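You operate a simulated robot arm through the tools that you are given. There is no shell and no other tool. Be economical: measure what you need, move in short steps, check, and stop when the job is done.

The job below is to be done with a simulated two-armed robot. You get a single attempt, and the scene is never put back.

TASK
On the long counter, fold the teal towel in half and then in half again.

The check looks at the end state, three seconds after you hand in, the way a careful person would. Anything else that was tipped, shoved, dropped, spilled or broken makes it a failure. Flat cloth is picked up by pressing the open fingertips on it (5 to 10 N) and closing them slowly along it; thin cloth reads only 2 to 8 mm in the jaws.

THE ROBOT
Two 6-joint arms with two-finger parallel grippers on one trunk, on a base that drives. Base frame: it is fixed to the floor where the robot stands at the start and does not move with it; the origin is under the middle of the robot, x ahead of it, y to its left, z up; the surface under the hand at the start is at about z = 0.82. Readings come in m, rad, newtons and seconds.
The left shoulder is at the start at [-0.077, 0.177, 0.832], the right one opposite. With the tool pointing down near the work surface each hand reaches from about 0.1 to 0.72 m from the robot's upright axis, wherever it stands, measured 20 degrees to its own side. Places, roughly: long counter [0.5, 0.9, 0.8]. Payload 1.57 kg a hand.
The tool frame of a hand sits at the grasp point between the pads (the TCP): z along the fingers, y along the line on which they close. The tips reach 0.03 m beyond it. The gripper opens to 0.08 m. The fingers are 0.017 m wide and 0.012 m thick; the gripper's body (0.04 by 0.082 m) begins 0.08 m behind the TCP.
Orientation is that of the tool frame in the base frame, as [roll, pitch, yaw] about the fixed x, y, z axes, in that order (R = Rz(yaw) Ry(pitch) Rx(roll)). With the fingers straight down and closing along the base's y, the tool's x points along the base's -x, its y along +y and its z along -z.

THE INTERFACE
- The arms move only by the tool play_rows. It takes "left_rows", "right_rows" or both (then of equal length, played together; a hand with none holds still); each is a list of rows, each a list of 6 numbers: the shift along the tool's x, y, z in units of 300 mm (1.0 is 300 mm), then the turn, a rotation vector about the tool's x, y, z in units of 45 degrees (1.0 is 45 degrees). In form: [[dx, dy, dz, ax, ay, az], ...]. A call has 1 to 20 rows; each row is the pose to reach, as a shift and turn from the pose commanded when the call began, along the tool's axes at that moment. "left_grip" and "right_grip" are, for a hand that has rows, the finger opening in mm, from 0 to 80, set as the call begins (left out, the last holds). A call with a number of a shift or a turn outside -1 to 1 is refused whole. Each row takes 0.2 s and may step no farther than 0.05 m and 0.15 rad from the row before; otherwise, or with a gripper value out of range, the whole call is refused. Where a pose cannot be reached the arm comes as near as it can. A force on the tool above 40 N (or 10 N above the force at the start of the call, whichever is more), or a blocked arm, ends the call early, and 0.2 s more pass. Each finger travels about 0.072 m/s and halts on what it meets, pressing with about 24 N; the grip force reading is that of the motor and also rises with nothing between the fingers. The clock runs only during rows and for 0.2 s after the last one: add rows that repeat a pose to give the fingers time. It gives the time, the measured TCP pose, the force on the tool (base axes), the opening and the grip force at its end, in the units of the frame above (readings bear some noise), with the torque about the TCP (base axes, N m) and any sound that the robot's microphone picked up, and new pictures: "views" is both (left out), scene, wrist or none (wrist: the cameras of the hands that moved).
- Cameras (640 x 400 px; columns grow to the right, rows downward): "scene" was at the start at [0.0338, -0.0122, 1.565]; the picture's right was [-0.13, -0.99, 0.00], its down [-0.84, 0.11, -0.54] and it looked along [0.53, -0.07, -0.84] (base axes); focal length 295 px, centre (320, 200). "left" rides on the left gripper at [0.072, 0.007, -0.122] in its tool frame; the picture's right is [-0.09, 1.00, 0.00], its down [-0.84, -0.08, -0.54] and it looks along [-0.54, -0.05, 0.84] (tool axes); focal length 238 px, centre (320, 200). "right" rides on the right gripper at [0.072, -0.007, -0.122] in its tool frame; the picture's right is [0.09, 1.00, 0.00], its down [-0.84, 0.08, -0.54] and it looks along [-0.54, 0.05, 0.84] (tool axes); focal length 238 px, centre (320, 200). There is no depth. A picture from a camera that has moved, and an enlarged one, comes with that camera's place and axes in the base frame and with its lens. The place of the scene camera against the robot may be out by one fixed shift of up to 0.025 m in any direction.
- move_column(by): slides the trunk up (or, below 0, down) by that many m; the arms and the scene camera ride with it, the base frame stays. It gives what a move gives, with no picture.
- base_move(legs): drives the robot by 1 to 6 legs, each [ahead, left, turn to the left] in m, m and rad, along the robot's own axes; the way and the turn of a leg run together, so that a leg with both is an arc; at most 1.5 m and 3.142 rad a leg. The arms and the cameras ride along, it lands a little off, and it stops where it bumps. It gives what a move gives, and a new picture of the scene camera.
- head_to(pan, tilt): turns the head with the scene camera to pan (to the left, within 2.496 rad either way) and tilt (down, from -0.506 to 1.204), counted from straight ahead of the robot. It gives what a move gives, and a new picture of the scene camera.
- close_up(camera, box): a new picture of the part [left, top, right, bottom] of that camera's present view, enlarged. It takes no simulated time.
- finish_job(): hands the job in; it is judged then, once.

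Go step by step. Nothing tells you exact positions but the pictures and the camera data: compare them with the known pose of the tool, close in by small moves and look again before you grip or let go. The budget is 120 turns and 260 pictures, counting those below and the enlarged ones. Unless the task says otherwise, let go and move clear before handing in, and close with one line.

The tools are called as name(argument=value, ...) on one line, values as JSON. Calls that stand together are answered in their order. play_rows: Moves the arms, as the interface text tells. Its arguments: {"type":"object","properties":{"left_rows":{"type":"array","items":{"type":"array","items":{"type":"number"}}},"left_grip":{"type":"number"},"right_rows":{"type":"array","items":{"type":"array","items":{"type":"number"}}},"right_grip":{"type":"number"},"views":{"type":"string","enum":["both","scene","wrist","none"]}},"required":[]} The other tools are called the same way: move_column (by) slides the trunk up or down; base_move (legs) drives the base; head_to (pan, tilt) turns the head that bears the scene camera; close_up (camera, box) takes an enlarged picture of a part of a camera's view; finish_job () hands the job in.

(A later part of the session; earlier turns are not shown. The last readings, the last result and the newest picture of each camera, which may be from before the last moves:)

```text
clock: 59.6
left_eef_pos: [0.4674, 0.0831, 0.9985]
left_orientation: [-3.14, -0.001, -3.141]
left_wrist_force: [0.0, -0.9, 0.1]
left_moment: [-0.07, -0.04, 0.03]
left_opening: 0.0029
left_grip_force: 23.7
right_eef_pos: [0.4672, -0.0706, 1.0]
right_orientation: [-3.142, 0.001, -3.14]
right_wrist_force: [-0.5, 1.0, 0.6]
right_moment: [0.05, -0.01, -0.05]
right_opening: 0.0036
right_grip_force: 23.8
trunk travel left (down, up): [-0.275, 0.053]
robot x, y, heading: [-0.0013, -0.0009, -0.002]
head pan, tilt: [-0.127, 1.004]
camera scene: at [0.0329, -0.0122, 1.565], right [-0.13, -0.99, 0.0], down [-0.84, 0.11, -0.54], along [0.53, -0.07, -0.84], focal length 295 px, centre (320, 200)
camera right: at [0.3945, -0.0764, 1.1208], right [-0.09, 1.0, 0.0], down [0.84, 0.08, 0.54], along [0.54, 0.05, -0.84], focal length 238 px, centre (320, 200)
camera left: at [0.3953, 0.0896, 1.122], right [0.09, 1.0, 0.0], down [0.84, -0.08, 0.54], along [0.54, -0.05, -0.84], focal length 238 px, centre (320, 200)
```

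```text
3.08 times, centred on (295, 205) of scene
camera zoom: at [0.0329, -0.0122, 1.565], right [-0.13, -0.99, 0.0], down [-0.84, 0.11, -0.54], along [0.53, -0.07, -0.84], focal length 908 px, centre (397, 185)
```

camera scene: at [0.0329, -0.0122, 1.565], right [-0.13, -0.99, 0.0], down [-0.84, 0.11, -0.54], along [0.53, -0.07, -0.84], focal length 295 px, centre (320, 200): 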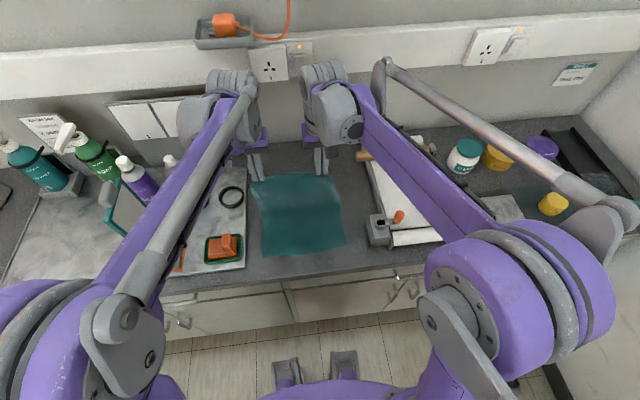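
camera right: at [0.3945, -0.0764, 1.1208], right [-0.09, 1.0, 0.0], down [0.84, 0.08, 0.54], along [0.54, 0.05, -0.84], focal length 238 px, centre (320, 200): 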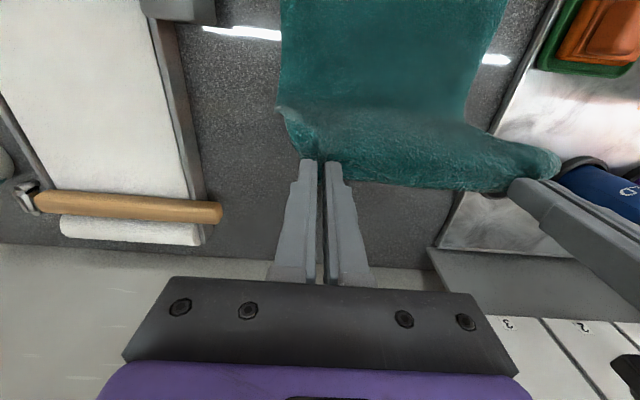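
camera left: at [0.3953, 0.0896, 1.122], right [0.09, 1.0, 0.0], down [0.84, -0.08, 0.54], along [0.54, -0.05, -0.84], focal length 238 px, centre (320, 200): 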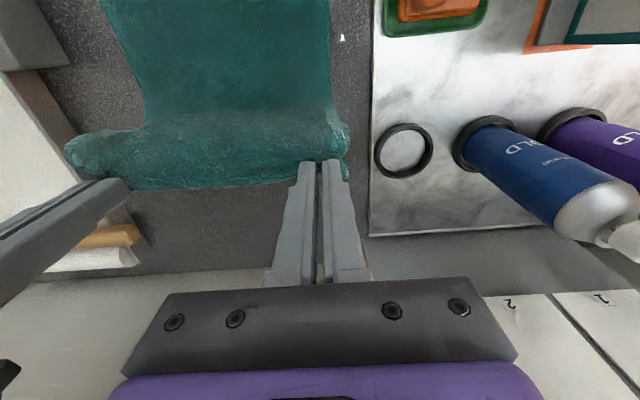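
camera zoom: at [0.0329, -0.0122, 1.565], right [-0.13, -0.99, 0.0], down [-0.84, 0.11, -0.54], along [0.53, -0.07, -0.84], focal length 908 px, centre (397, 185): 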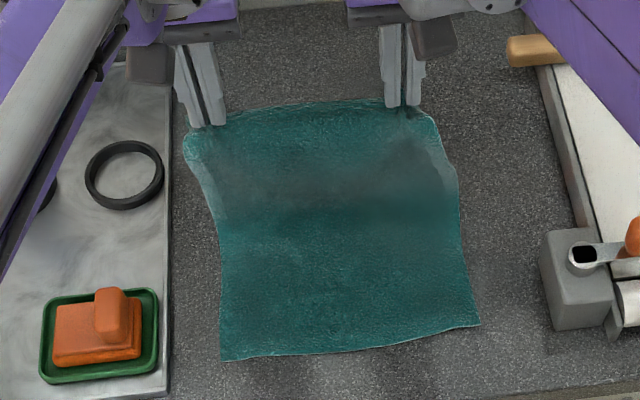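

Half of the towel lies flat and the other half hangs from my hands, with the near edge at x ≈ 0.323. I'll carry the held edge back over to the near edge, tilting the fingers forward so the rim lies naturally. I'll stop before touching down.

play_rows(left_rows=[[0.065, 0, 0.027, 0, -0.089, 0], [0.149, -0.005, 0.049, 0, -0.178, 0], [0.228, -0.01, 0.088, 0, -0.267, 0], [0.302, -0.015, 0.132, 0, -0.356, 0], [0.368, -0.02, 0.188, 0, -0.444, 0], [0.425, -0.03, 0.25, 0, -0.533, 0], [0.473, -0.04, 0.316, 0, -0.622, 0], [0.509, -0.04, 0.384, 0, -0.711, 0]], right_rows=[[0.065, 0, 0.027, 0, -0.089, 0], [0.149, -0.005, 0.049, 0, -0.178, 0], [0.228, -0.01, 0.088, 0, -0.267, 0], [0.302, -0.015, 0.132, 0, -0.356, 0], [0.368, -0.02, 0.188, 0, -0.444, 0], [0.425, -0.03, 0.25, 0, -0.533, 0], [0.473, -0.04, 0.316, 0, -0.622, 0], [0.509, -0.04, 0.384, 0, -0.711, 0]])

close_up(camera="scene", box=[220, 140, 370, 270])

```text
clock: 61.4
left_eef_pos: [0.3167, 0.0702, 0.8847]
left_orientation: [-3.141, 0.56, -3.141]
left_wrist_force: [-0.5, -0.5, -0.6]
left_moment: [0.0, 0.0, -0.06]
left_opening: 0.0033
left_grip_force: 24.6
right_eef_pos: [0.315, -0.0797, 0.8855]
right_orientation: [3.141, 0.559, 3.142]
right_wrist_force: [-0.6, 0.4, 0.2]
right_moment: [0.0, 0.02, -0.01]
right_opening: 0.0034
right_grip_force: 24.3
trunk travel left (down, up): [-0.275, 0.053]
robot x, y, heading: [0.001, 0.0027, -0.002]
head pan, tilt: [-0.127, 1.004]
camera scene: at [0.034, -0.0122, 1.565], right [-0.13, -0.99, 0.0], down [-0.84, 0.11, -0.54], along [0.53, -0.07, -0.84], focal length 295 px, centre (320, 200)
camera right: at [0.1886, -0.0877, 0.9484], right [-0.08, 1.0, -0.05], down [0.42, 0.08, 0.9], along [0.9, 0.05, -0.43], focal length 238 px, centre (320, 200)
camera left: at [0.1901, 0.0769, 0.9507], right [0.08, 1.0, 0.05], down [0.42, -0.08, 0.9], along [0.9, -0.05, -0.43], focal length 238 px, centre (320, 200)
```

scene: 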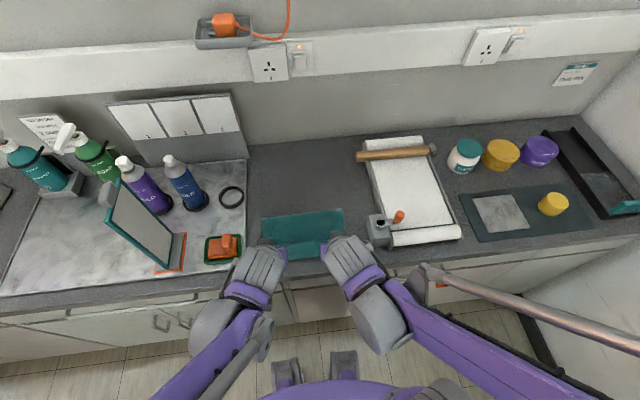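
right: 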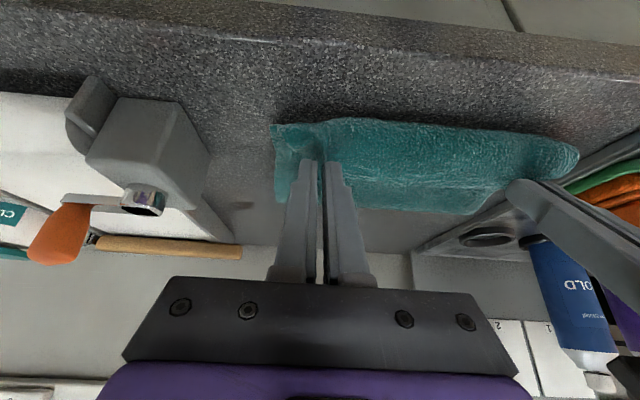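
left: 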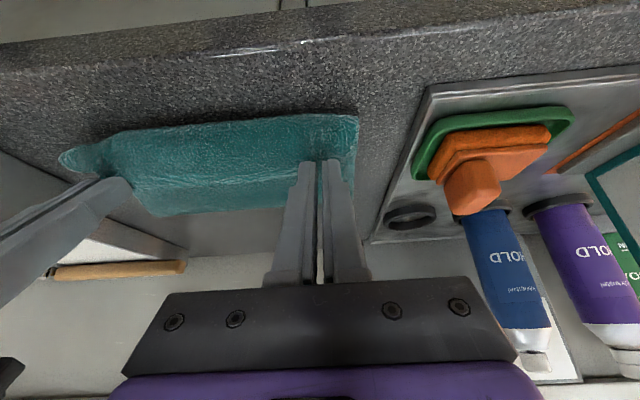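

```text
3.08 times, centred on (295, 205) of scene
camera zoom: at [0.034, -0.0122, 1.565], right [-0.13, -0.99, 0.0], down [-0.84, 0.11, -0.54], along [0.53, -0.07, -0.84], focal length 908 px, centre (397, 185)
```

zoom: 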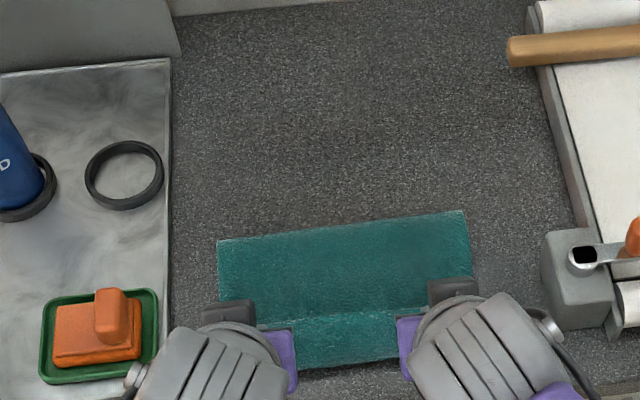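

The crease is forming at x ≈ 0.445, but it should be about 0.47, so the top half would come out too long. I'll back up the arc, lay a little more of the bottom half, and fold again.

play_rows(left_rows=[[-0.095, 0, -0.058, 0, 0.089, 0], [-0.219, 0, -0.099, 0, 0.178, 0], [-0.339, 0, -0.102, 0, 0.267, 0], [-0.456, 0, -0.069, 0, 0.4, 0], [-0.564, 0, -0.021, 0, 0.533, 0], [-0.649, 0, 0.032, 0, 0.622, 0], [-0.71, 0, 0.09, 0, 0.711, 0], [-0.735, 0, 0.145, 0, 0.711, 0], [-0.735, 0, 0.145, 0, 0.711, 0]], right_rows=[[-0.095, 0, -0.058, 0, 0.089, 0], [-0.219, 0, -0.099, 0, 0.178, 0], [-0.339, 0, -0.102, 0, 0.267, 0], [-0.456, 0, -0.069, 0, 0.4, 0], [-0.564, 0, -0.021, 0, 0.533, 0], [-0.649, 0, 0.032, 0, 0.622, 0], [-0.71, 0, 0.09, 0, 0.711, 0], [-0.735, 0, 0.145, 0, 0.711, 0], [-0.735, 0, 0.145, 0, 0.711, 0]], views="wrist")

close_up(camera="scene", box=[220, 140, 370, 270])

```text
clock: 63.4
left_eef_pos: [0.5256, 0.0709, 0.9641]
left_orientation: [3.141, -0.001, -3.141]
left_wrist_force: [0.2, -1.1, -0.4]
left_moment: [-0.04, 0.01, 0.03]
left_opening: 0.0031
left_grip_force: 23.9
right_eef_pos: [0.5243, -0.0811, 0.9663]
right_orientation: [-3.141, 0.0, -3.141]
right_wrist_force: [0.1, 0.2, -0.4]
right_moment: [0.0, 0.04, 0.0]
right_opening: 0.0037
right_grip_force: 24.3
trunk travel left (down, up): [-0.275, 0.053]
robot x, y, heading: [0.0002, -0.0002, -0.003]
head pan, tilt: [-0.127, 1.004]
camera right: at [0.4522, -0.0879, 1.0859], right [-0.09, 1.0, 0.0], down [0.84, 0.08, 0.54], along [0.54, 0.05, -0.84], focal length 238 px, centre (320, 200)
camera left: at [0.4534, 0.077, 1.087], right [0.09, 1.0, 0.0], down [0.84, -0.08, 0.54], along [0.54, -0.05, -0.84], focal length 238 px, centre (320, 200)
```

right: 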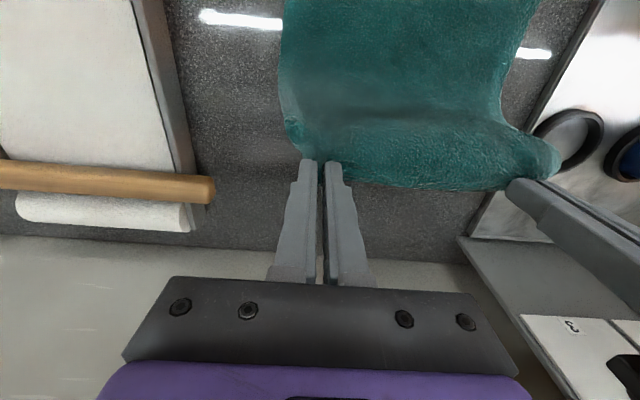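
left: 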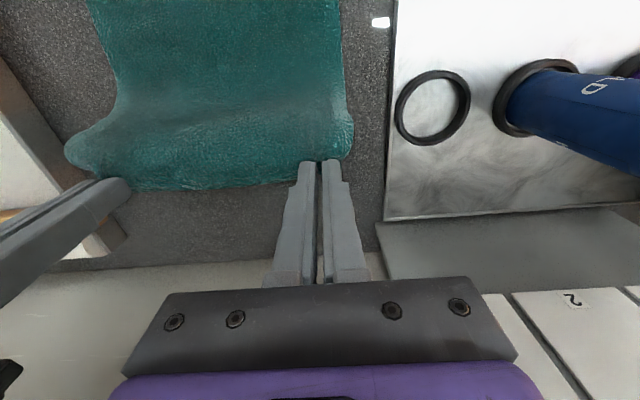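

```text
3.08 times, centred on (295, 205) of scene
camera zoom: at [0.0333, -0.0122, 1.565], right [-0.13, -0.99, 0.0], down [-0.84, 0.11, -0.54], along [0.53, -0.07, -0.84], focal length 908 px, centre (397, 185)
```

zoom: 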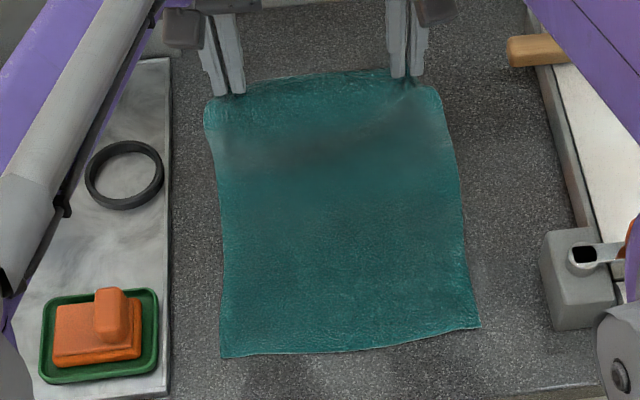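

The near edge stayed put, and the bottom is now laid to about x = 0.49. I'll fold back again on a lower arc.

play_rows(left_rows=[[0.067, 0, 0, 0, -0.089, 0], [0.15, 0, 0.007, 0, -0.178, 0], [0.233, 0, 0.027, 0, -0.267, 0], [0.317, 0, 0.053, 0, -0.356, 0], [0.4, 0, 0.093, 0, -0.444, 0], [0.477, 0, 0.14, 0, -0.533, 0], [0.55, 0, 0.193, 0, -0.622, 0], [0.613, 0, 0.243, 0, -0.711, 0], [0.667, 0, 0.29, 0, -0.8, 0]], right_rows=[[0.067, 0, 0, 0, -0.089, 0], [0.15, 0, 0.007, 0, -0.178, 0], [0.233, 0, 0.027, 0, -0.267, 0], [0.317, 0, 0.053, 0, -0.356, 0], [0.4, 0, 0.093, 0, -0.444, 0], [0.477, 0, 0.14, 0, -0.533, 0], [0.55, 0, 0.193, 0, -0.622, 0], [0.613, 0, 0.243, 0, -0.711, 0], [0.667, 0, 0.29, 0, -0.8, 0]], views="wrist")

close_up(camera="scene", box=[220, 140, 370, 270])

```text
clock: 65.4
left_eef_pos: [0.3262, 0.0718, 0.8763]
left_orientation: [-3.141, 0.63, 3.14]
left_wrist_force: [-0.1, -1.2, 0.0]
left_moment: [-0.02, 0.01, -0.02]
left_opening: 0.003
left_grip_force: 23.8
right_eef_pos: [0.324, -0.0802, 0.8778]
right_orientation: [3.141, 0.631, 3.141]
right_wrist_force: [-0.6, 1.4, -0.2]
right_moment: [0.03, -0.01, 0.03]
right_opening: 0.0034
right_grip_force: 23.6
trunk travel left (down, up): [-0.275, 0.053]
robot x, y, heading: [0.0007, -0.0009, -0.001]
head pan, tilt: [-0.127, 1.004]
camera right: at [0.1939, -0.0884, 0.9328], right [-0.07, 1.0, -0.05], down [0.36, 0.08, 0.93], along [0.93, 0.05, -0.36], focal length 238 px, centre (320, 200)
camera left: at [0.1955, 0.0771, 0.9341], right [0.08, 1.0, 0.05], down [0.36, -0.08, 0.93], along [0.93, -0.05, -0.36], focal length 238 px, centre (320, 200)
```

right: 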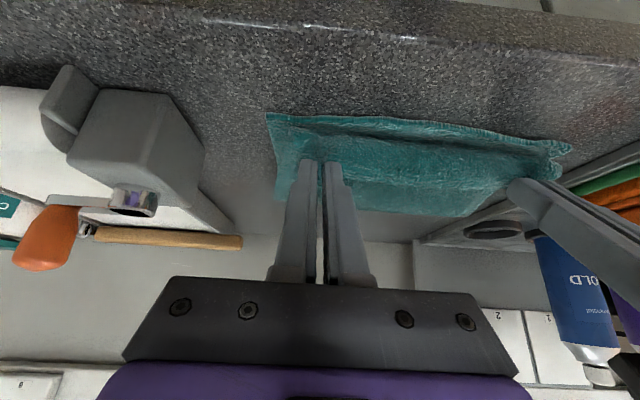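
left: 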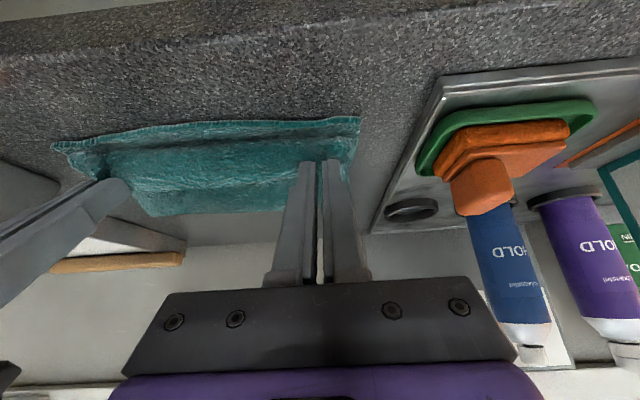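

```text
3.08 times, centred on (295, 205) of scene
camera zoom: at [0.0334, -0.0123, 1.565], right [-0.13, -0.99, 0.0], down [-0.84, 0.11, -0.54], along [0.53, -0.07, -0.84], focal length 908 px, centre (397, 185)
```

zoom: 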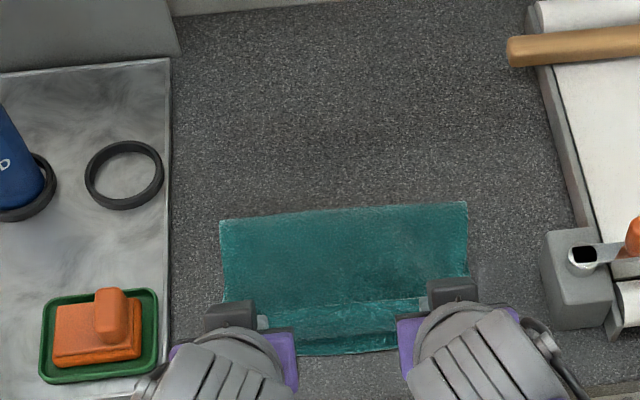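

The bottom near edge is at 0.328, with the crease at about 0.455, so the crease is still a couple of centimetres short. I'll go back once more and lay further before folding.

play_rows(left_rows=[[-0.109, 0, -0.036, 0, 0.133, 0], [-0.239, 0, -0.045, 0, 0.267, 0], [-0.363, 0, -0.017, 0, 0.4, 0], [-0.467, 0, 0.038, 0, 0.533, 0], [-0.561, 0, 0.107, 0, 0.667, 0], [-0.646, 0, 0.189, 0, 0.8, 0], [-0.707, 0, 0.275, 0, 0.8, 0], [-0.741, 0, 0.341, 0, 0.8, 0], [-0.741, 0, 0.341, 0, 0.8, 0]], right_rows=[[-0.109, 0, -0.036, 0, 0.133, 0], [-0.239, 0, -0.045, 0, 0.267, 0], [-0.363, 0, -0.017, 0, 0.4, 0], [-0.467, 0, 0.038, 0, 0.533, 0], [-0.561, 0, 0.107, 0, 0.667, 0], [-0.646, 0, 0.189, 0, 0.8, 0], [-0.707, 0, 0.275, 0, 0.8, 0], [-0.741, 0, 0.341, 0, 0.8, 0], [-0.741, 0, 0.341, 0, 0.8, 0]], views="wrist")

close_up(camera="scene", box=[220, 140, 370, 270])

```text
clock: 67.4
left_eef_pos: [0.5655, 0.0725, 0.9253]
left_orientation: [-3.141, 0.0, 3.141]
left_wrist_force: [0.5, -1.9, -0.4]
left_moment: [-0.07, -0.02, -0.01]
left_opening: 0.0029
left_grip_force: 24.2
right_eef_pos: [0.5652, -0.0793, 0.9267]
right_orientation: [3.141, -0.002, -3.141]
right_wrist_force: [0.2, 0.7, -0.4]
right_moment: [0.05, -0.02, -0.01]
right_opening: 0.0035
right_grip_force: 23.9
trunk travel left (down, up): [-0.275, 0.053]
robot x, y, heading: [-0.0021, -0.0004, 0.0]
head pan, tilt: [-0.127, 1.004]
camera right: at [0.4921, -0.0884, 1.0461], right [-0.09, 1.0, 0.0], down [0.84, 0.08, 0.54], along [0.54, 0.05, -0.84], focal length 238 px, centre (320, 200)
camera left: at [0.4936, 0.078, 1.048], right [0.09, 1.0, 0.0], down [0.84, -0.08, 0.54], along [0.54, -0.05, -0.84], focal length 238 px, centre (320, 200)
```

right: 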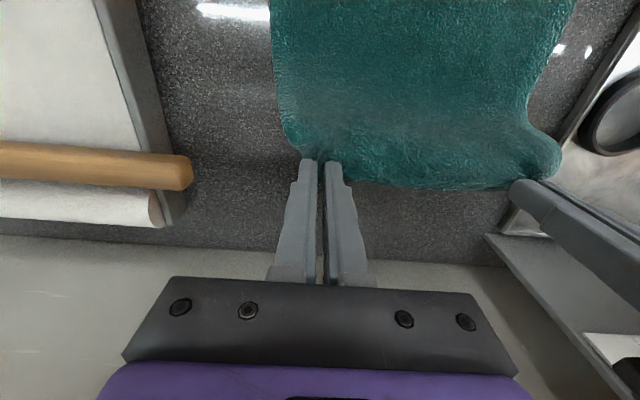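
left: 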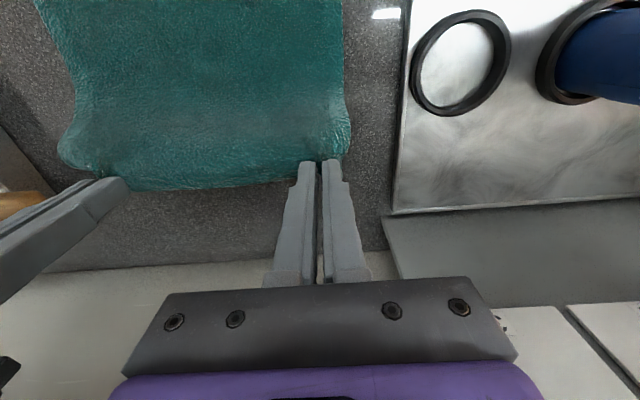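

```text
3.08 times, centred on (295, 205) of scene
camera zoom: at [0.0327, -0.0122, 1.5651], right [-0.13, -0.99, 0.0], down [-0.84, 0.11, -0.54], along [0.53, -0.07, -0.84], focal length 908 px, centre (397, 185)
```

zoom: 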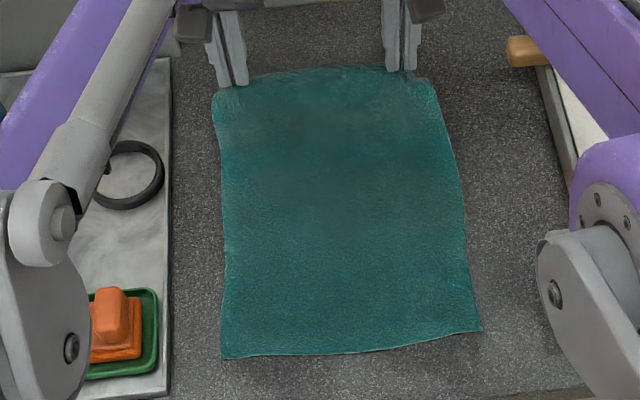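

play_rows(left_rows=[[0.068, 0, -0.01, 0, -0.089, 0], [0.152, 0, -0.017, 0, -0.178, 0], [0.235, 0, -0.017, 0, -0.267, 0], [0.318, 0, -0.01, 0, -0.356, 0], [0.402, 0, 0.003, 0, -0.444, 0], [0.485, 0, 0.027, 0, -0.533, 0], [0.568, 0, 0.057, 0, -0.622, 0], [0.652, 0, 0.09, 0, -0.711, 0], [0.735, 0, 0.13, 0, -0.8, 0], [0.802, 0, 0.17, 0, -0.844, 0]], right_rows=[[0.068, 0, -0.01, 0, -0.089, 0], [0.152, 0, -0.017, 0, -0.178, 0], [0.235, 0, -0.017, 0, -0.267, 0], [0.318, 0, -0.01, 0, -0.356, 0], [0.402, 0, 0.003, 0, -0.444, 0], [0.485, 0, 0.027, 0, -0.533, 0], [0.568, 0, 0.057, 0, -0.622, 0], [0.652, 0, 0.09, 0, -0.711, 0], [0.735, 0, 0.13, 0, -0.8, 0], [0.802, 0, 0.17, 0, -0.844, 0]], views="wrist")

close_up(camera="scene", box=[220, 140, 370, 270])

```text
clock: 69.6
left_eef_pos: [0.3246, 0.0711, 0.8739]
left_orientation: [3.141, 0.665, -3.141]
left_wrist_force: [-0.4, -1.3, -0.2]
left_moment: [0.0, 0.01, -0.04]
left_opening: 0.0032
left_grip_force: 23.9
right_eef_pos: [0.3236, -0.0801, 0.8742]
right_orientation: [3.141, 0.667, 3.141]
right_wrist_force: [-0.5, -0.3, 0.1]
right_moment: [0.04, 0.0, 0.03]
right_opening: 0.0034
right_grip_force: 24.2
trunk travel left (down, up): [-0.275, 0.053]
robot x, y, heading: [0.0012, -0.0008, -0.005]
head pan, tilt: [-0.127, 1.004]
camera right: at [0.1916, -0.0873, 0.9247], right [-0.07, 1.0, -0.06], down [0.32, 0.08, 0.94], along [0.94, 0.05, -0.33], focal length 238 px, centre (320, 200)
camera left: at [0.1933, 0.0774, 0.927], right [0.07, 1.0, 0.06], down [0.32, -0.08, 0.94], along [0.94, -0.05, -0.33], focal length 238 px, centre (320, 200)
```

right: 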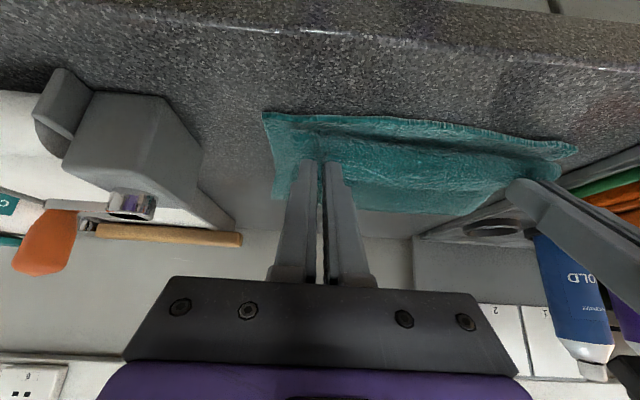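
left: 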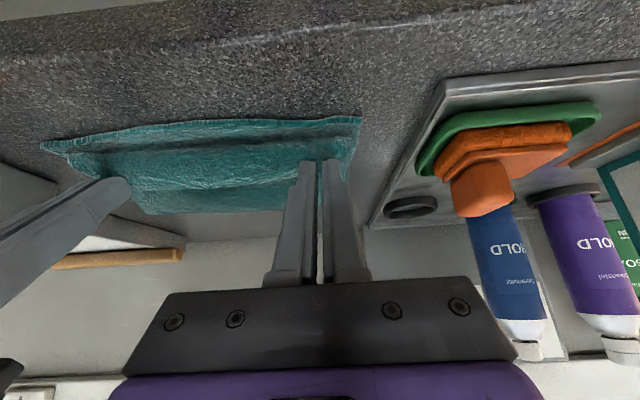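

```text
3.08 times, centred on (295, 205) of scene
camera zoom: at [0.0336, -0.0122, 1.565], right [-0.13, -0.99, 0.0], down [-0.84, 0.11, -0.54], along [0.53, -0.07, -0.84], focal length 908 px, centre (397, 185)
```

zoom: 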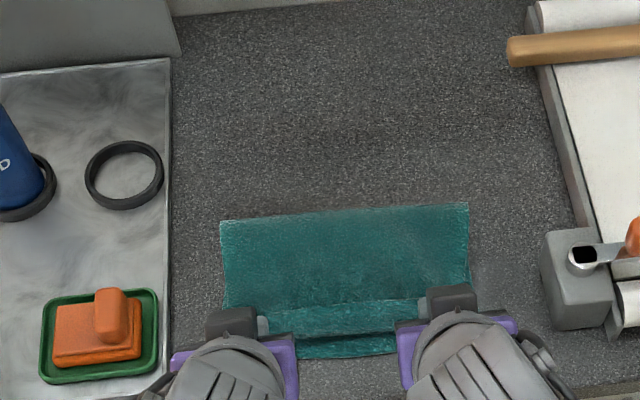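

The crease settles at about 0.455 wherever I lay it, so the top half still has some slack. I'll set the edge down on the near edge (x ≈ 0.325), release it, and pat the slack toward the crease.

play_rows(left_rows=[[0.015, 0, 0.02, 0, 0, 0], [0.03, 0, 0.038, 0, 0, 0], [0.045, 0, 0.034, 0, 0, 0], [0.067, 0, 0.022, 0, 0, 0]], right_rows=[[0.015, 0, 0.02, 0, 0, 0], [0.03, 0, 0.038, 0, 0, 0], [0.045, 0, 0.034, 0, 0, 0], [0.067, 0, 0.022, 0, 0, 0]], views="wrist")

```text
clock: 70.6
left_eef_pos: [0.3136, 0.0708, 0.8579]
left_orientation: [-3.141, 0.663, -3.142]
left_wrist_force: [2.4, -1.9, 7.4]
left_moment: [-0.03, -0.13, 0.0]
left_opening: 0.0032
left_grip_force: 24.1
right_eef_pos: [0.3121, -0.0806, 0.8559]
right_orientation: [-3.141, 0.665, -3.142]
right_wrist_force: [2.4, 0.3, 8.7]
right_moment: [0.03, -0.17, 0.04]
right_opening: 0.0036
right_grip_force: 24.3
trunk travel left (down, up): [-0.275, 0.053]
robot x, y, heading: [0.0023, -0.0032, 0.002]
head pan, tilt: [-0.127, 1.004]
camera right: at [0.18, -0.0877, 0.9071], right [-0.07, 1.0, -0.06], down [0.32, 0.08, 0.94], along [0.94, 0.05, -0.33], focal length 238 px, centre (320, 200)
camera left: at [0.1813, 0.077, 0.9098], right [0.07, 1.0, 0.06], down [0.33, -0.08, 0.94], along [0.94, -0.05, -0.33], focal length 238 px, centre (320, 200)
```

right: 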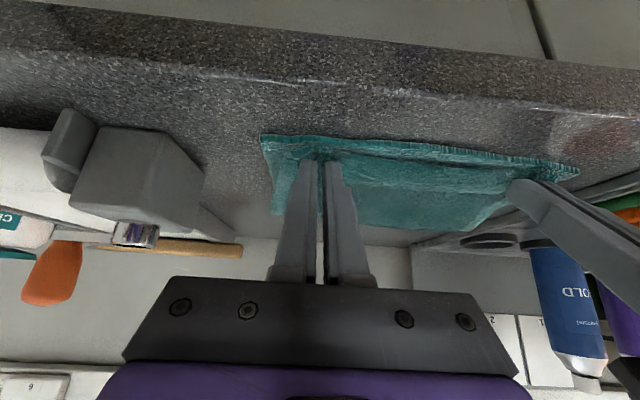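
left: 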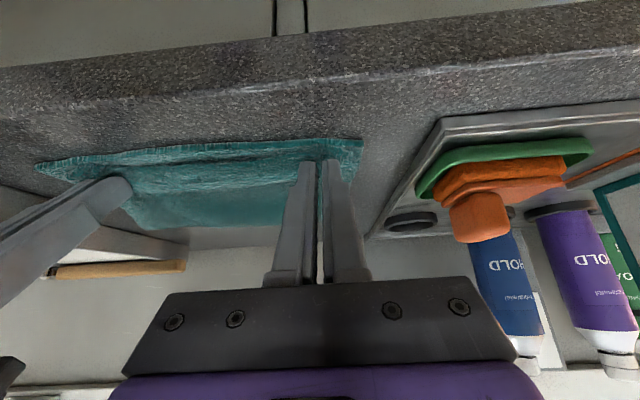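

Contact is good, with the tip at x ≈ 0.332. I'll open the fingers to spread the gathers, then withdraw along the finger axis.

play_rows(left_rows=[[0, 0, -0.005, 0, 0, 0], [0, 0, -0.005, 0, 0, 0], [0, 0, -0.03, 0, 0, 0], [0, 0, -0.1, 0, 0, 0], [0, 0, -0.2, 0, 0, 0], [-0.1, 0.1, -0.3, 0, 0, 0], [-0.2, 0.2, -0.3, 0, 0, 0], [-0.3, 0.3, -0.3, 0, 0, 0]], right_rows=[[0, 0, -0.005, 0, 0, 0], [0, 0, -0.005, 0, 0, 0], [0, 0, -0.03, 0, 0, 0], [0, 0, -0.1, 0, 0, 0], [0, 0, -0.2, 0, 0, 0], [-0.1, -0.1, -0.3, 0, 0, 0], [-0.2, -0.2, -0.3, 0, 0, 0], [-0.3, -0.3, -0.3, 0, 0, 0]], left_grip=22, right_grip=22)

close_up(camera="scene", box=[220, 140, 370, 270])

```text
refused: row 6 steps farther than a row can; nothing moved
```

```text
3.08 times, centred on (295, 205) of scene
camera zoom: at [0.0332, -0.0122, 1.5652], right [-0.13, -0.99, 0.0], down [-0.84, 0.11, -0.54], along [0.53, -0.07, -0.84], focal length 908 px, centre (397, 185)
```

zoom: 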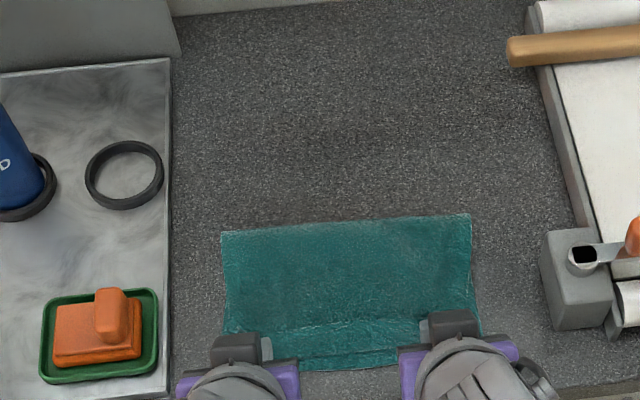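

play_rows(left_rows=[[0, 0, -0.005, 0, 0, 0], [0, 0, -0.005, 0, 0, 0], [0, 0, -0.03, 0, 0, 0], [0, 0, -0.1, 0, 0, 0], [0, 0, -0.2, 0, 0, 0], [-0.05, 0.05, -0.3, 0, 0, 0], [-0.13, 0.14, -0.3, 0, 0, 0], [-0.22, 0.23, -0.3, 0, 0, 0], [-0.3, 0.32, -0.3, 0, 0, 0]], right_rows=[[0, 0, -0.005, 0, 0, 0], [0, 0, -0.005, 0, 0, 0], [0, 0, -0.03, 0, 0, 0], [0, 0, -0.1, 0, 0, 0], [0, 0, -0.2, 0, 0, 0], [-0.05, -0.05, -0.3, 0, 0, 0], [-0.13, -0.14, -0.3, 0, 0, 0], [-0.22, -0.23, -0.3, 0, 0, 0], [-0.3, -0.32, -0.3, 0, 0, 0]], left_grip=22, right_grip=22)

close_up(camera="scene", box=[220, 160, 370, 290])

```text
clock: 72.6
left_eef_pos: [0.3293, 0.1672, 0.9841]
left_orientation: [-3.141, 0.661, 3.141]
left_wrist_force: [1.0, 0.7, -0.2]
left_moment: [0.01, 0.04, -0.03]
left_opening: 0.0222
left_grip_force: 0.1
right_eef_pos: [0.3287, -0.1781, 0.9814]
right_orientation: [-3.141, 0.66, 3.141]
right_wrist_force: [1.0, -0.4, 0.5]
right_moment: [0.03, -0.01, -0.02]
right_opening: 0.0221
right_grip_force: 0.1
trunk travel left (down, up): [-0.275, 0.053]
robot x, y, heading: [-0.0001, 0.0008, -0.0]
head pan, tilt: [-0.127, 1.004]
camera scene: at [0.0351, -0.0123, 1.5651], right [-0.13, -0.99, 0.0], down [-0.84, 0.11, -0.54], along [0.53, -0.07, -0.84], focal length 295 px, centre (320, 200)
camera right: at [0.1965, -0.1849, 1.033], right [-0.07, 1.0, -0.06], down [0.33, 0.08, 0.94], along [0.94, 0.05, -0.33], focal length 238 px, centre (320, 200)
camera left: at [0.1979, 0.1732, 1.0368], right [0.07, 1.0, 0.06], down [0.33, -0.08, 0.94], along [0.94, -0.05, -0.33], focal length 238 px, centre (320, 200)
```

scene: 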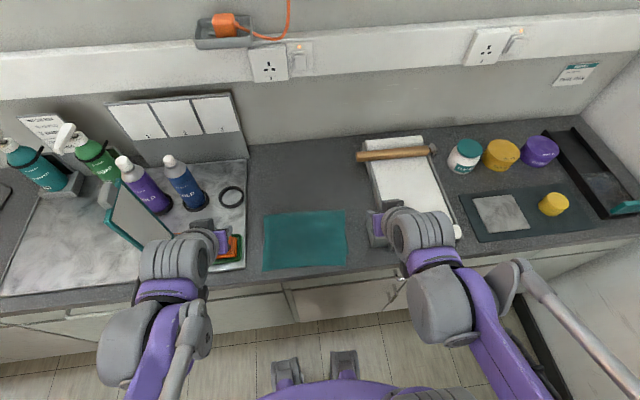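
right: 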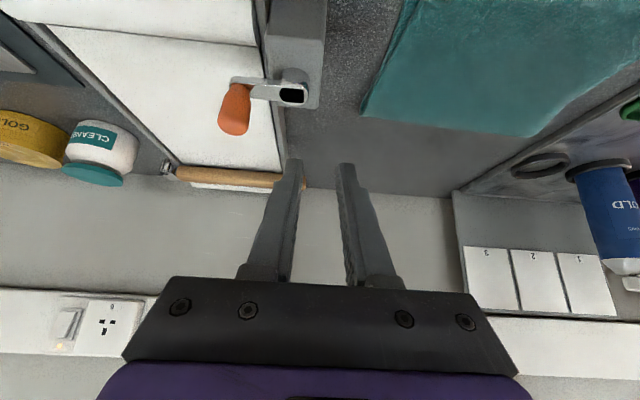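
left: 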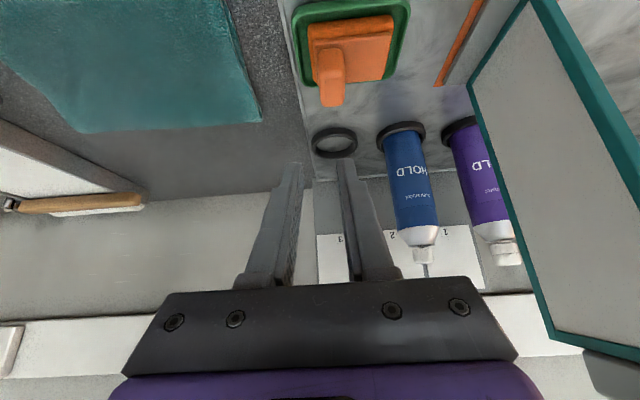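

```text
3.08 times, centred on (295, 225) of scene
camera zoom: at [0.0351, -0.0123, 1.5651], right [-0.13, -0.99, 0.0], down [-0.84, 0.11, -0.54], along [0.53, -0.07, -0.84], focal length 908 px, centre (397, 123)
```

zoom: 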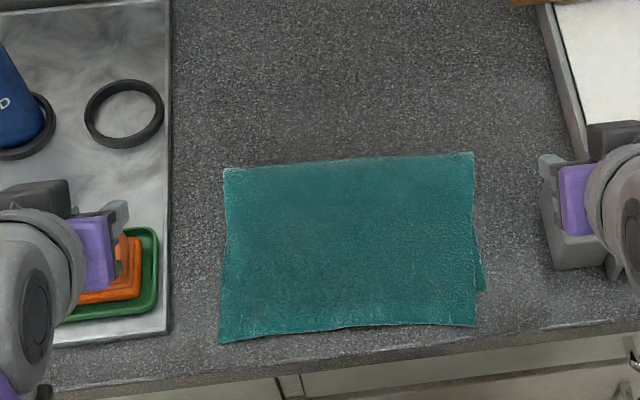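

The first fold is neat. The top layer overhangs the bottom by about 2.5–3 cm at the near edge, so I'll ease that edge back to even it out, starting by bringing the hands upright above the near corners.

play_rows(left_rows=[[0, -0.04, 0, 0, 0.12, 0], [0, -0.08, 0, 0, 0.24, 0], [0.03, -0.12, 0.02, 0, 0.36, 0], [0.06, -0.16, 0.04, 0, 0.48, 0], [0.1, -0.2, 0.06, 0, 0.6, 0], [0.14, -0.24, 0.1, 0, 0.72, 0], [0.181, -0.274, 0.129, 0, 0.844, 0]], right_rows=[[0, 0.04, 0, 0, 0.12, 0], [0, 0.08, 0, 0, 0.24, 0], [0.03, 0.13, 0.02, 0, 0.36, 0], [0.06, 0.18, 0.04, 0, 0.48, 0], [0.1, 0.22, 0.06, 0, 0.6, 0], [0.14, 0.27, 0.1, 0, 0.72, 0], [0.181, 0.31, 0.129, 0, 0.844, 0]], left_grip=26, right_grip=26, views="wrist")

```text
clock: 74.2
left_eef_pos: [0.3115, 0.0845, 0.9187]
left_orientation: [-3.14, -0.003, 3.142]
left_wrist_force: [0.1, -0.3, -0.8]
left_moment: [-0.04, 0.02, 0.0]
left_opening: 0.026
left_grip_force: 0.1
right_eef_pos: [0.3089, -0.0825, 0.9178]
right_orientation: [-3.141, -0.001, 3.142]
right_wrist_force: [-0.9, -0.2, 0.7]
right_moment: [-0.02, -0.02, 0.02]
right_opening: 0.0261
right_grip_force: 0.1
trunk travel left (down, up): [-0.275, 0.053]
robot x, y, heading: [0.0001, 0.0004, 0.003]
head pan, tilt: [-0.127, 1.004]
camera right: at [0.2377, -0.0899, 1.0391], right [-0.09, 1.0, 0.0], down [0.84, 0.08, 0.54], along [0.54, 0.05, -0.84], focal length 238 px, centre (320, 200)
camera left: at [0.239, 0.091, 1.0422], right [0.09, 1.0, 0.0], down [0.84, -0.08, 0.54], along [0.54, -0.05, -0.84], focal length 238 px, centre (320, 200)
```

right: 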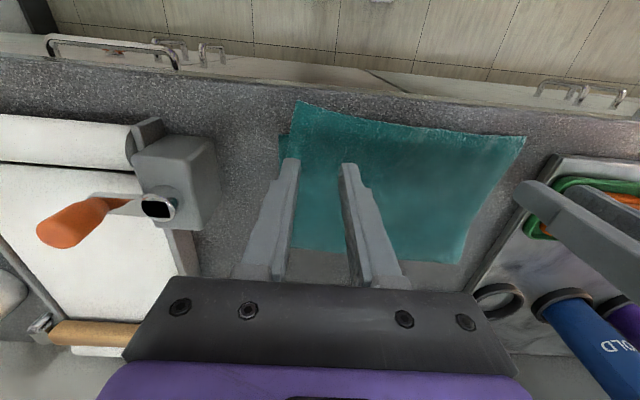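
left: 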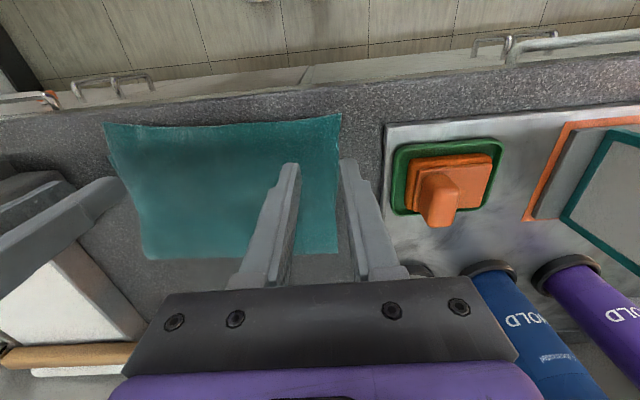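

The top's near corners are at (0.278, -0.103) and (0.291, 0.105), and the bottom's right corner is at (0.308, -0.119). I'll pinch the single-layer overhang at both ends.

play_rows(left_rows=[[0.028, -0.022, 0.06, 0, 0, 0], [0.028, -0.022, 0.13, 0, 0, 0], [0.028, -0.022, 0.19, 0, 0, 0], [0.028, -0.022, 0.212, 0, 0, 0], [0.028, -0.022, 0.219, 0, 0, 0]], right_rows=[[0.063, 0.022, 0.06, 0, 0, 0], [0.063, 0.022, 0.13, 0, 0, 0], [0.063, 0.022, 0.19, 0, 0, 0], [0.063, 0.022, 0.21, 0, 0, 0], [0.063, 0.022, 0.217, 0, 0, 0]], views="none")

```text
clock: 75.4
left_eef_pos: [0.301, 0.0768, 0.8536]
left_orientation: [-3.141, 0.0, 3.14]
left_wrist_force: [0.4, 0.0, 6.2]
left_moment: [0.01, -0.04, 0.02]
left_opening: 0.0258
left_grip_force: 0.0
right_eef_pos: [0.2897, -0.0767, 0.8544]
right_orientation: [-3.14, 0.0, -3.141]
right_wrist_force: [0.9, 0.8, 4.4]
right_moment: [0.01, -0.05, 0.02]
right_opening: 0.026
right_grip_force: 0.0
trunk travel left (down, up): [-0.275, 0.053]
robot x, y, heading: [-0.0024, 0.0017, 0.001]
head pan, tilt: [-0.127, 1.004]
```

play_rows(left_rows=[[0, 0, 0.001, 0, 0, 0], [0, 0, 0.001, 0, 0, 0]], right_rows=[[0, 0, 0.003, 0, 0, 0], [0, 0, 0.003, 0, 0, 0]], left_grip=20, right_grip=20, views="none")

play_rows(left_rows=[[0, 0, 0, 0, 0, 0], [0, 0, 0, 0, 0, 0]], right_rows=[[0, 0, 0, 0, 0, 0], [0, 0, 0, 0, 0, 0]], left_grip=13, right_grip=13, views="none")

play_rows(left_rows=[[0, 0, 0, 0, 0, 0], [0, 0, 0, 0, 0, 0]], right_rows=[[0, 0, 0, 0, 0, 0], [0, 0, 0, 0, 0, 0]], left_grip=7, right_grip=7, views="none")

play_rows(left_rows=[[0, 0, 0, 0, 0, 0], [0, 0, 0, 0, 0, 0], [0, 0, 0, 0, 0, 0]], right_rows=[[0, 0, 0, 0, 0, 0], [0, 0, 0, 0, 0, 0], [0, 0, 0, 0, 0, 0]], left_grip=0, right_grip=0, views="wrist")

```text
clock: 76.0
left_eef_pos: [0.3019, 0.0766, 0.8529]
left_orientation: [3.14, 0.0, -3.141]
left_wrist_force: [-0.1, -0.6, 10.2]
left_moment: [0.02, -0.02, 0.01]
left_opening: 0.0187
left_grip_force: 0.2
right_eef_pos: [0.2897, -0.0767, 0.8537]
right_orientation: [3.141, 0.001, 3.142]
right_wrist_force: [0.7, 1.7, 9.3]
right_moment: [-0.01, -0.06, -0.01]
right_opening: 0.0193
right_grip_force: 0.1
trunk travel left (down, up): [-0.275, 0.053]
robot x, y, heading: [-0.0005, 0.0004, -0.005]
head pan, tilt: [-0.127, 1.004]
```

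```text
clock: 76.6
left_eef_pos: [0.301, 0.078, 0.8534]
left_orientation: [-3.14, 0.001, -3.14]
left_wrist_force: [-0.4, -2.1, 8.9]
left_moment: [-0.09, -0.04, -0.03]
left_opening: 0.0133
left_grip_force: 0.4
right_eef_pos: [0.2892, -0.0775, 0.8527]
right_orientation: [3.141, 0.0, -3.141]
right_wrist_force: [0.7, 1.9, 10.4]
right_moment: [0.05, -0.05, 0.01]
right_opening: 0.0133
right_grip_force: 0.4
trunk travel left (down, up): [-0.275, 0.053]
robot x, y, heading: [-0.0014, 0.0035, -0.0]
head pan, tilt: [-0.127, 1.004]
```

```text
clock: 77.2
left_eef_pos: [0.3012, 0.0777, 0.8526]
left_orientation: [-3.141, 0.001, -3.141]
left_wrist_force: [-0.8, -1.3, 10.5]
left_moment: [-0.04, -0.01, 0.01]
left_opening: 0.0074
left_grip_force: 0.2
right_eef_pos: [0.289, -0.0764, 0.8543]
right_orientation: [-3.14, 0.001, -3.141]
right_wrist_force: [-0.3, 1.2, 10.2]
right_moment: [-0.02, -0.03, 0.01]
right_opening: 0.0052
right_grip_force: 0.1
trunk travel left (down, up): [-0.275, 0.053]
robot x, y, heading: [-0.0018, 0.0005, 0.004]
head pan, tilt: [-0.127, 1.004]
```

```text
clock: 78.0
left_eef_pos: [0.3012, 0.0784, 0.8528]
left_orientation: [3.141, 0.0, 3.141]
left_wrist_force: [-0.5, -1.8, 8.4]
left_moment: [-0.02, -0.03, 0.01]
left_opening: 0.0041
left_grip_force: 23.6
right_eef_pos: [0.2897, -0.0764, 0.8533]
right_orientation: [3.141, 0.0, 3.141]
right_wrist_force: [-0.2, -1.1, 11.0]
right_moment: [0.0, -0.04, 0.02]
right_opening: 0.0
right_grip_force: 20.5
trunk travel left (down, up): [-0.275, 0.053]
robot x, y, heading: [0.0009, -0.0018, -0.002]
head pan, tilt: [-0.127, 1.004]
camera right: at [0.2168, -0.084, 0.9738], right [-0.09, 1.0, 0.0], down [0.84, 0.08, 0.54], along [0.54, 0.05, -0.84], focal length 238 px, centre (320, 200)
camera left: at [0.2285, 0.0842, 0.9763], right [0.09, 1.0, 0.0], down [0.84, -0.08, 0.54], along [0.54, -0.05, -0.84], focal length 238 px, centre (320, 200)
```

right: 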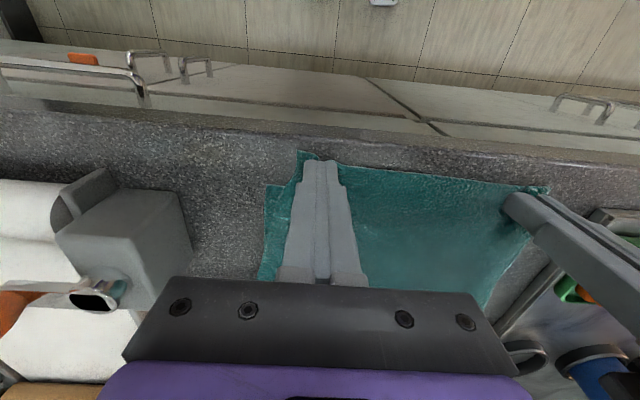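
left: 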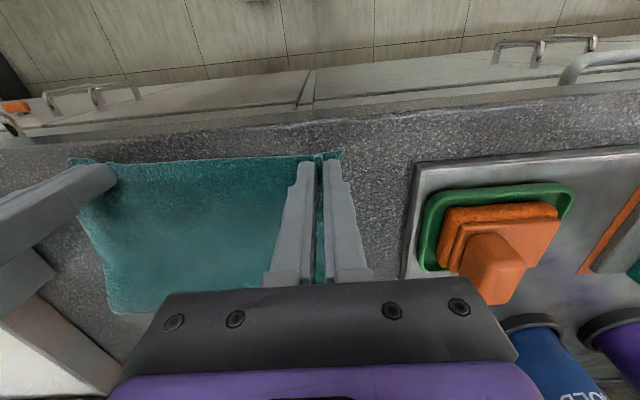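

The left hand gripped but the right slipped again. I'll retry the right further in from the corner, pressing a bit harder.

play_rows(right_rows=[[0, 0, -0.04, 0, 0, 0], [0, 0.02, -0.05, 0, 0, 0], [0, 0.035, -0.05, 0, 0, 0], [-0.005, 0.035, -0.02, 0, 0, 0], [-0.005, 0.035, 0, 0, 0, 0], [-0.005, 0.035, 0.004, 0, 0, 0]], right_grip=28, views="none")

play_rows(right_rows=[[0, 0, 0, 0, 0, 0], [0, 0, 0, 0, 0, 0]], right_grip=20, views="none")

play_rows(right_rows=[[0, 0, 0, 0, 0, 0], [0, 0, 0, 0, 0, 0]], right_grip=13, views="none")

play_rows(right_rows=[[0, 0, -0.002, 0, 0, 0], [0, 0, -0.003, 0, 0, 0], [0, 0, -0.003, 0, 0, 0]], right_grip=5, views="none")

play_rows(right_rows=[[0, 0, 0, 0, 0, 0], [0, 0, 0, 0, 0, 0]], right_grip=0, views="wrist")

```text
clock: 79.4
left_eef_pos: [0.3009, 0.0776, 0.8545]
left_orientation: [-3.14, 0.002, 3.14]
left_wrist_force: [0.1, -0.3, 4.0]
left_moment: [-0.01, -0.03, 0.03]
left_opening: 0.0038
left_grip_force: 23.9
right_eef_pos: [0.2917, -0.0649, 0.8531]
right_orientation: [-3.141, 0.002, 3.141]
right_wrist_force: [1.0, 1.0, 30.4]
right_moment: [0.01, -0.07, 0.0]
right_opening: 0.028
right_grip_force: 0.2
trunk travel left (down, up): [-0.275, 0.053]
robot x, y, heading: [-0.0012, -0.0026, -0.0]
head pan, tilt: [-0.127, 1.004]
```

```text
clock: 80.1
left_eef_pos: [0.2998, 0.0778, 0.8533]
left_orientation: [3.141, 0.002, -3.141]
left_wrist_force: [0.0, -0.2, 5.8]
left_moment: [-0.07, -0.02, -0.05]
left_opening: 0.0041
left_grip_force: 23.9
right_eef_pos: [0.2908, -0.0662, 0.853]
right_orientation: [3.141, 0.002, -3.141]
right_wrist_force: [0.2, 0.9, 31.3]
right_moment: [0.08, -0.05, 0.0]
right_opening: 0.0185
right_grip_force: 0.1
trunk travel left (down, up): [-0.275, 0.053]
robot x, y, heading: [-0.0014, -0.0014, -0.003]
head pan, tilt: [-0.127, 1.004]
stopped in row 2 (right hand): the force on the tool passed its limit at 42 N (the readings are from after the stop); the commanded pose is now the measured one
```

```text
clock: 80.7
left_eef_pos: [0.3012, 0.0778, 0.853]
left_orientation: [-3.139, 0.001, -3.141]
left_wrist_force: [-0.5, -4.8, 5.8]
left_moment: [-0.15, -0.03, -0.05]
left_opening: 0.0039
left_grip_force: 23.8
right_eef_pos: [0.2905, -0.0651, 0.8524]
right_orientation: [3.14, 0.0, -3.141]
right_wrist_force: [0.6, 6.2, 35.6]
right_moment: [0.2, -0.05, 0.02]
right_opening: 0.0122
right_grip_force: 0.1
trunk travel left (down, up): [-0.275, 0.053]
robot x, y, heading: [0.0044, -0.0025, 0.002]
head pan, tilt: [-0.127, 1.004]
```

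```text
clock: 81.5
left_eef_pos: [0.2993, 0.0783, 0.8543]
left_orientation: [-3.141, 0.002, 3.141]
left_wrist_force: [-0.8, -4.4, 8.3]
left_moment: [-0.13, -0.01, -0.06]
left_opening: 0.004
left_grip_force: 24.3
right_eef_pos: [0.2919, -0.0659, 0.8527]
right_orientation: [-3.141, 0.002, 3.14]
right_wrist_force: [0.8, 3.6, 18.6]
right_moment: [0.09, -0.04, 0.03]
right_opening: 0.0071
right_grip_force: 4.5
trunk travel left (down, up): [-0.275, 0.053]
robot x, y, heading: [0.0052, 0.003, 0.001]
head pan, tilt: [-0.127, 1.004]
```

```text
clock: 82.1
left_eef_pos: [0.2998, 0.0776, 0.8526]
left_orientation: [-3.141, 0.002, -3.141]
left_wrist_force: [-1.3, -4.1, 8.9]
left_moment: [-0.09, 0.01, 0.0]
left_opening: 0.0036
left_grip_force: 23.7
right_eef_pos: [0.2912, -0.0662, 0.853]
right_orientation: [-3.141, 0.002, 3.141]
right_wrist_force: [-0.2, 4.8, 14.3]
right_moment: [0.11, -0.06, 0.01]
right_opening: 0.004
right_grip_force: 23.8
trunk travel left (down, up): [-0.275, 0.053]
robot x, y, heading: [-0.0005, 0.0003, -0.002]
head pan, tilt: [-0.127, 1.004]
camera right: at [0.2186, -0.0731, 0.9735], right [-0.09, 1.0, 0.0], down [0.84, 0.08, 0.54], along [0.54, 0.05, -0.84], focal length 238 px, centre (320, 200)
```

right: 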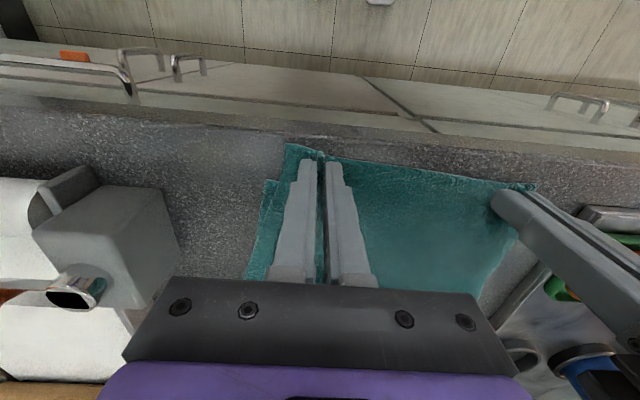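

Both ends are held now. I'll lift a little, shift the edge forward to match the bottom edge, and set it down.

play_rows(left_rows=[[0, 0, -0.04, 0, 0, 0], [0, -0.005, -0.08, 0, 0, 0], [-0.03, -0.01, -0.08, 0, 0, 0], [-0.06, -0.015, -0.08, 0, 0, 0], [-0.083, -0.015, -0.06, 0, 0, 0], [-0.083, -0.015, -0.03, 0, 0, 0], [-0.083, -0.015, -0.012, 0, 0, 0]], right_rows=[[0, 0, -0.04, 0, 0, 0], [0, -0.005, -0.08, 0, 0, 0], [-0.035, -0.015, -0.08, 0, 0, 0], [-0.07, -0.02, -0.08, 0, 0, 0], [-0.1, -0.02, -0.06, 0, 0, 0], [-0.1, -0.02, -0.03, 0, 0, 0], [-0.1, -0.02, -0.012, 0, 0, 0]], views="wrist")

```text
clock: 83.7
left_eef_pos: [0.3265, 0.073, 0.8575]
left_orientation: [3.141, -0.001, -3.141]
left_wrist_force: [-1.1, -7.0, 3.9]
left_moment: [-0.18, 0.0, 0.0]
left_opening: 0.0037
left_grip_force: 24.3
right_eef_pos: [0.3214, -0.0715, 0.8552]
right_orientation: [3.141, 0.003, -3.14]
right_wrist_force: [1.5, 6.9, 10.4]
right_moment: [0.15, -0.04, 0.03]
right_opening: 0.0041
right_grip_force: 23.8
trunk travel left (down, up): [-0.275, 0.053]
robot x, y, heading: [0.0014, 0.0025, 0.0]
head pan, tilt: [-0.127, 1.004]
camera right: at [0.2492, -0.0795, 0.9772], right [-0.09, 1.0, 0.0], down [0.84, 0.08, 0.54], along [0.54, 0.05, -0.84], focal length 238 px, centre (320, 200)
camera left: at [0.254, 0.0798, 0.9803], right [0.09, 1.0, 0.0], down [0.84, -0.08, 0.54], along [0.54, -0.05, -0.84], focal length 238 px, centre (320, 200)
```

right: 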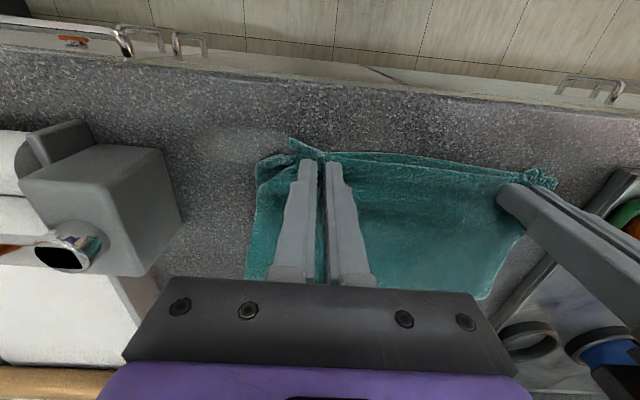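
left: 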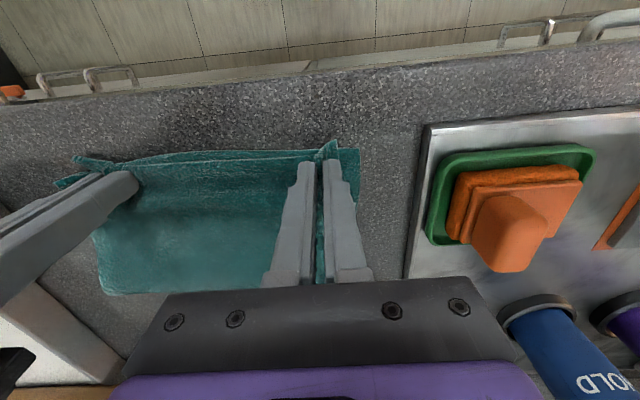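

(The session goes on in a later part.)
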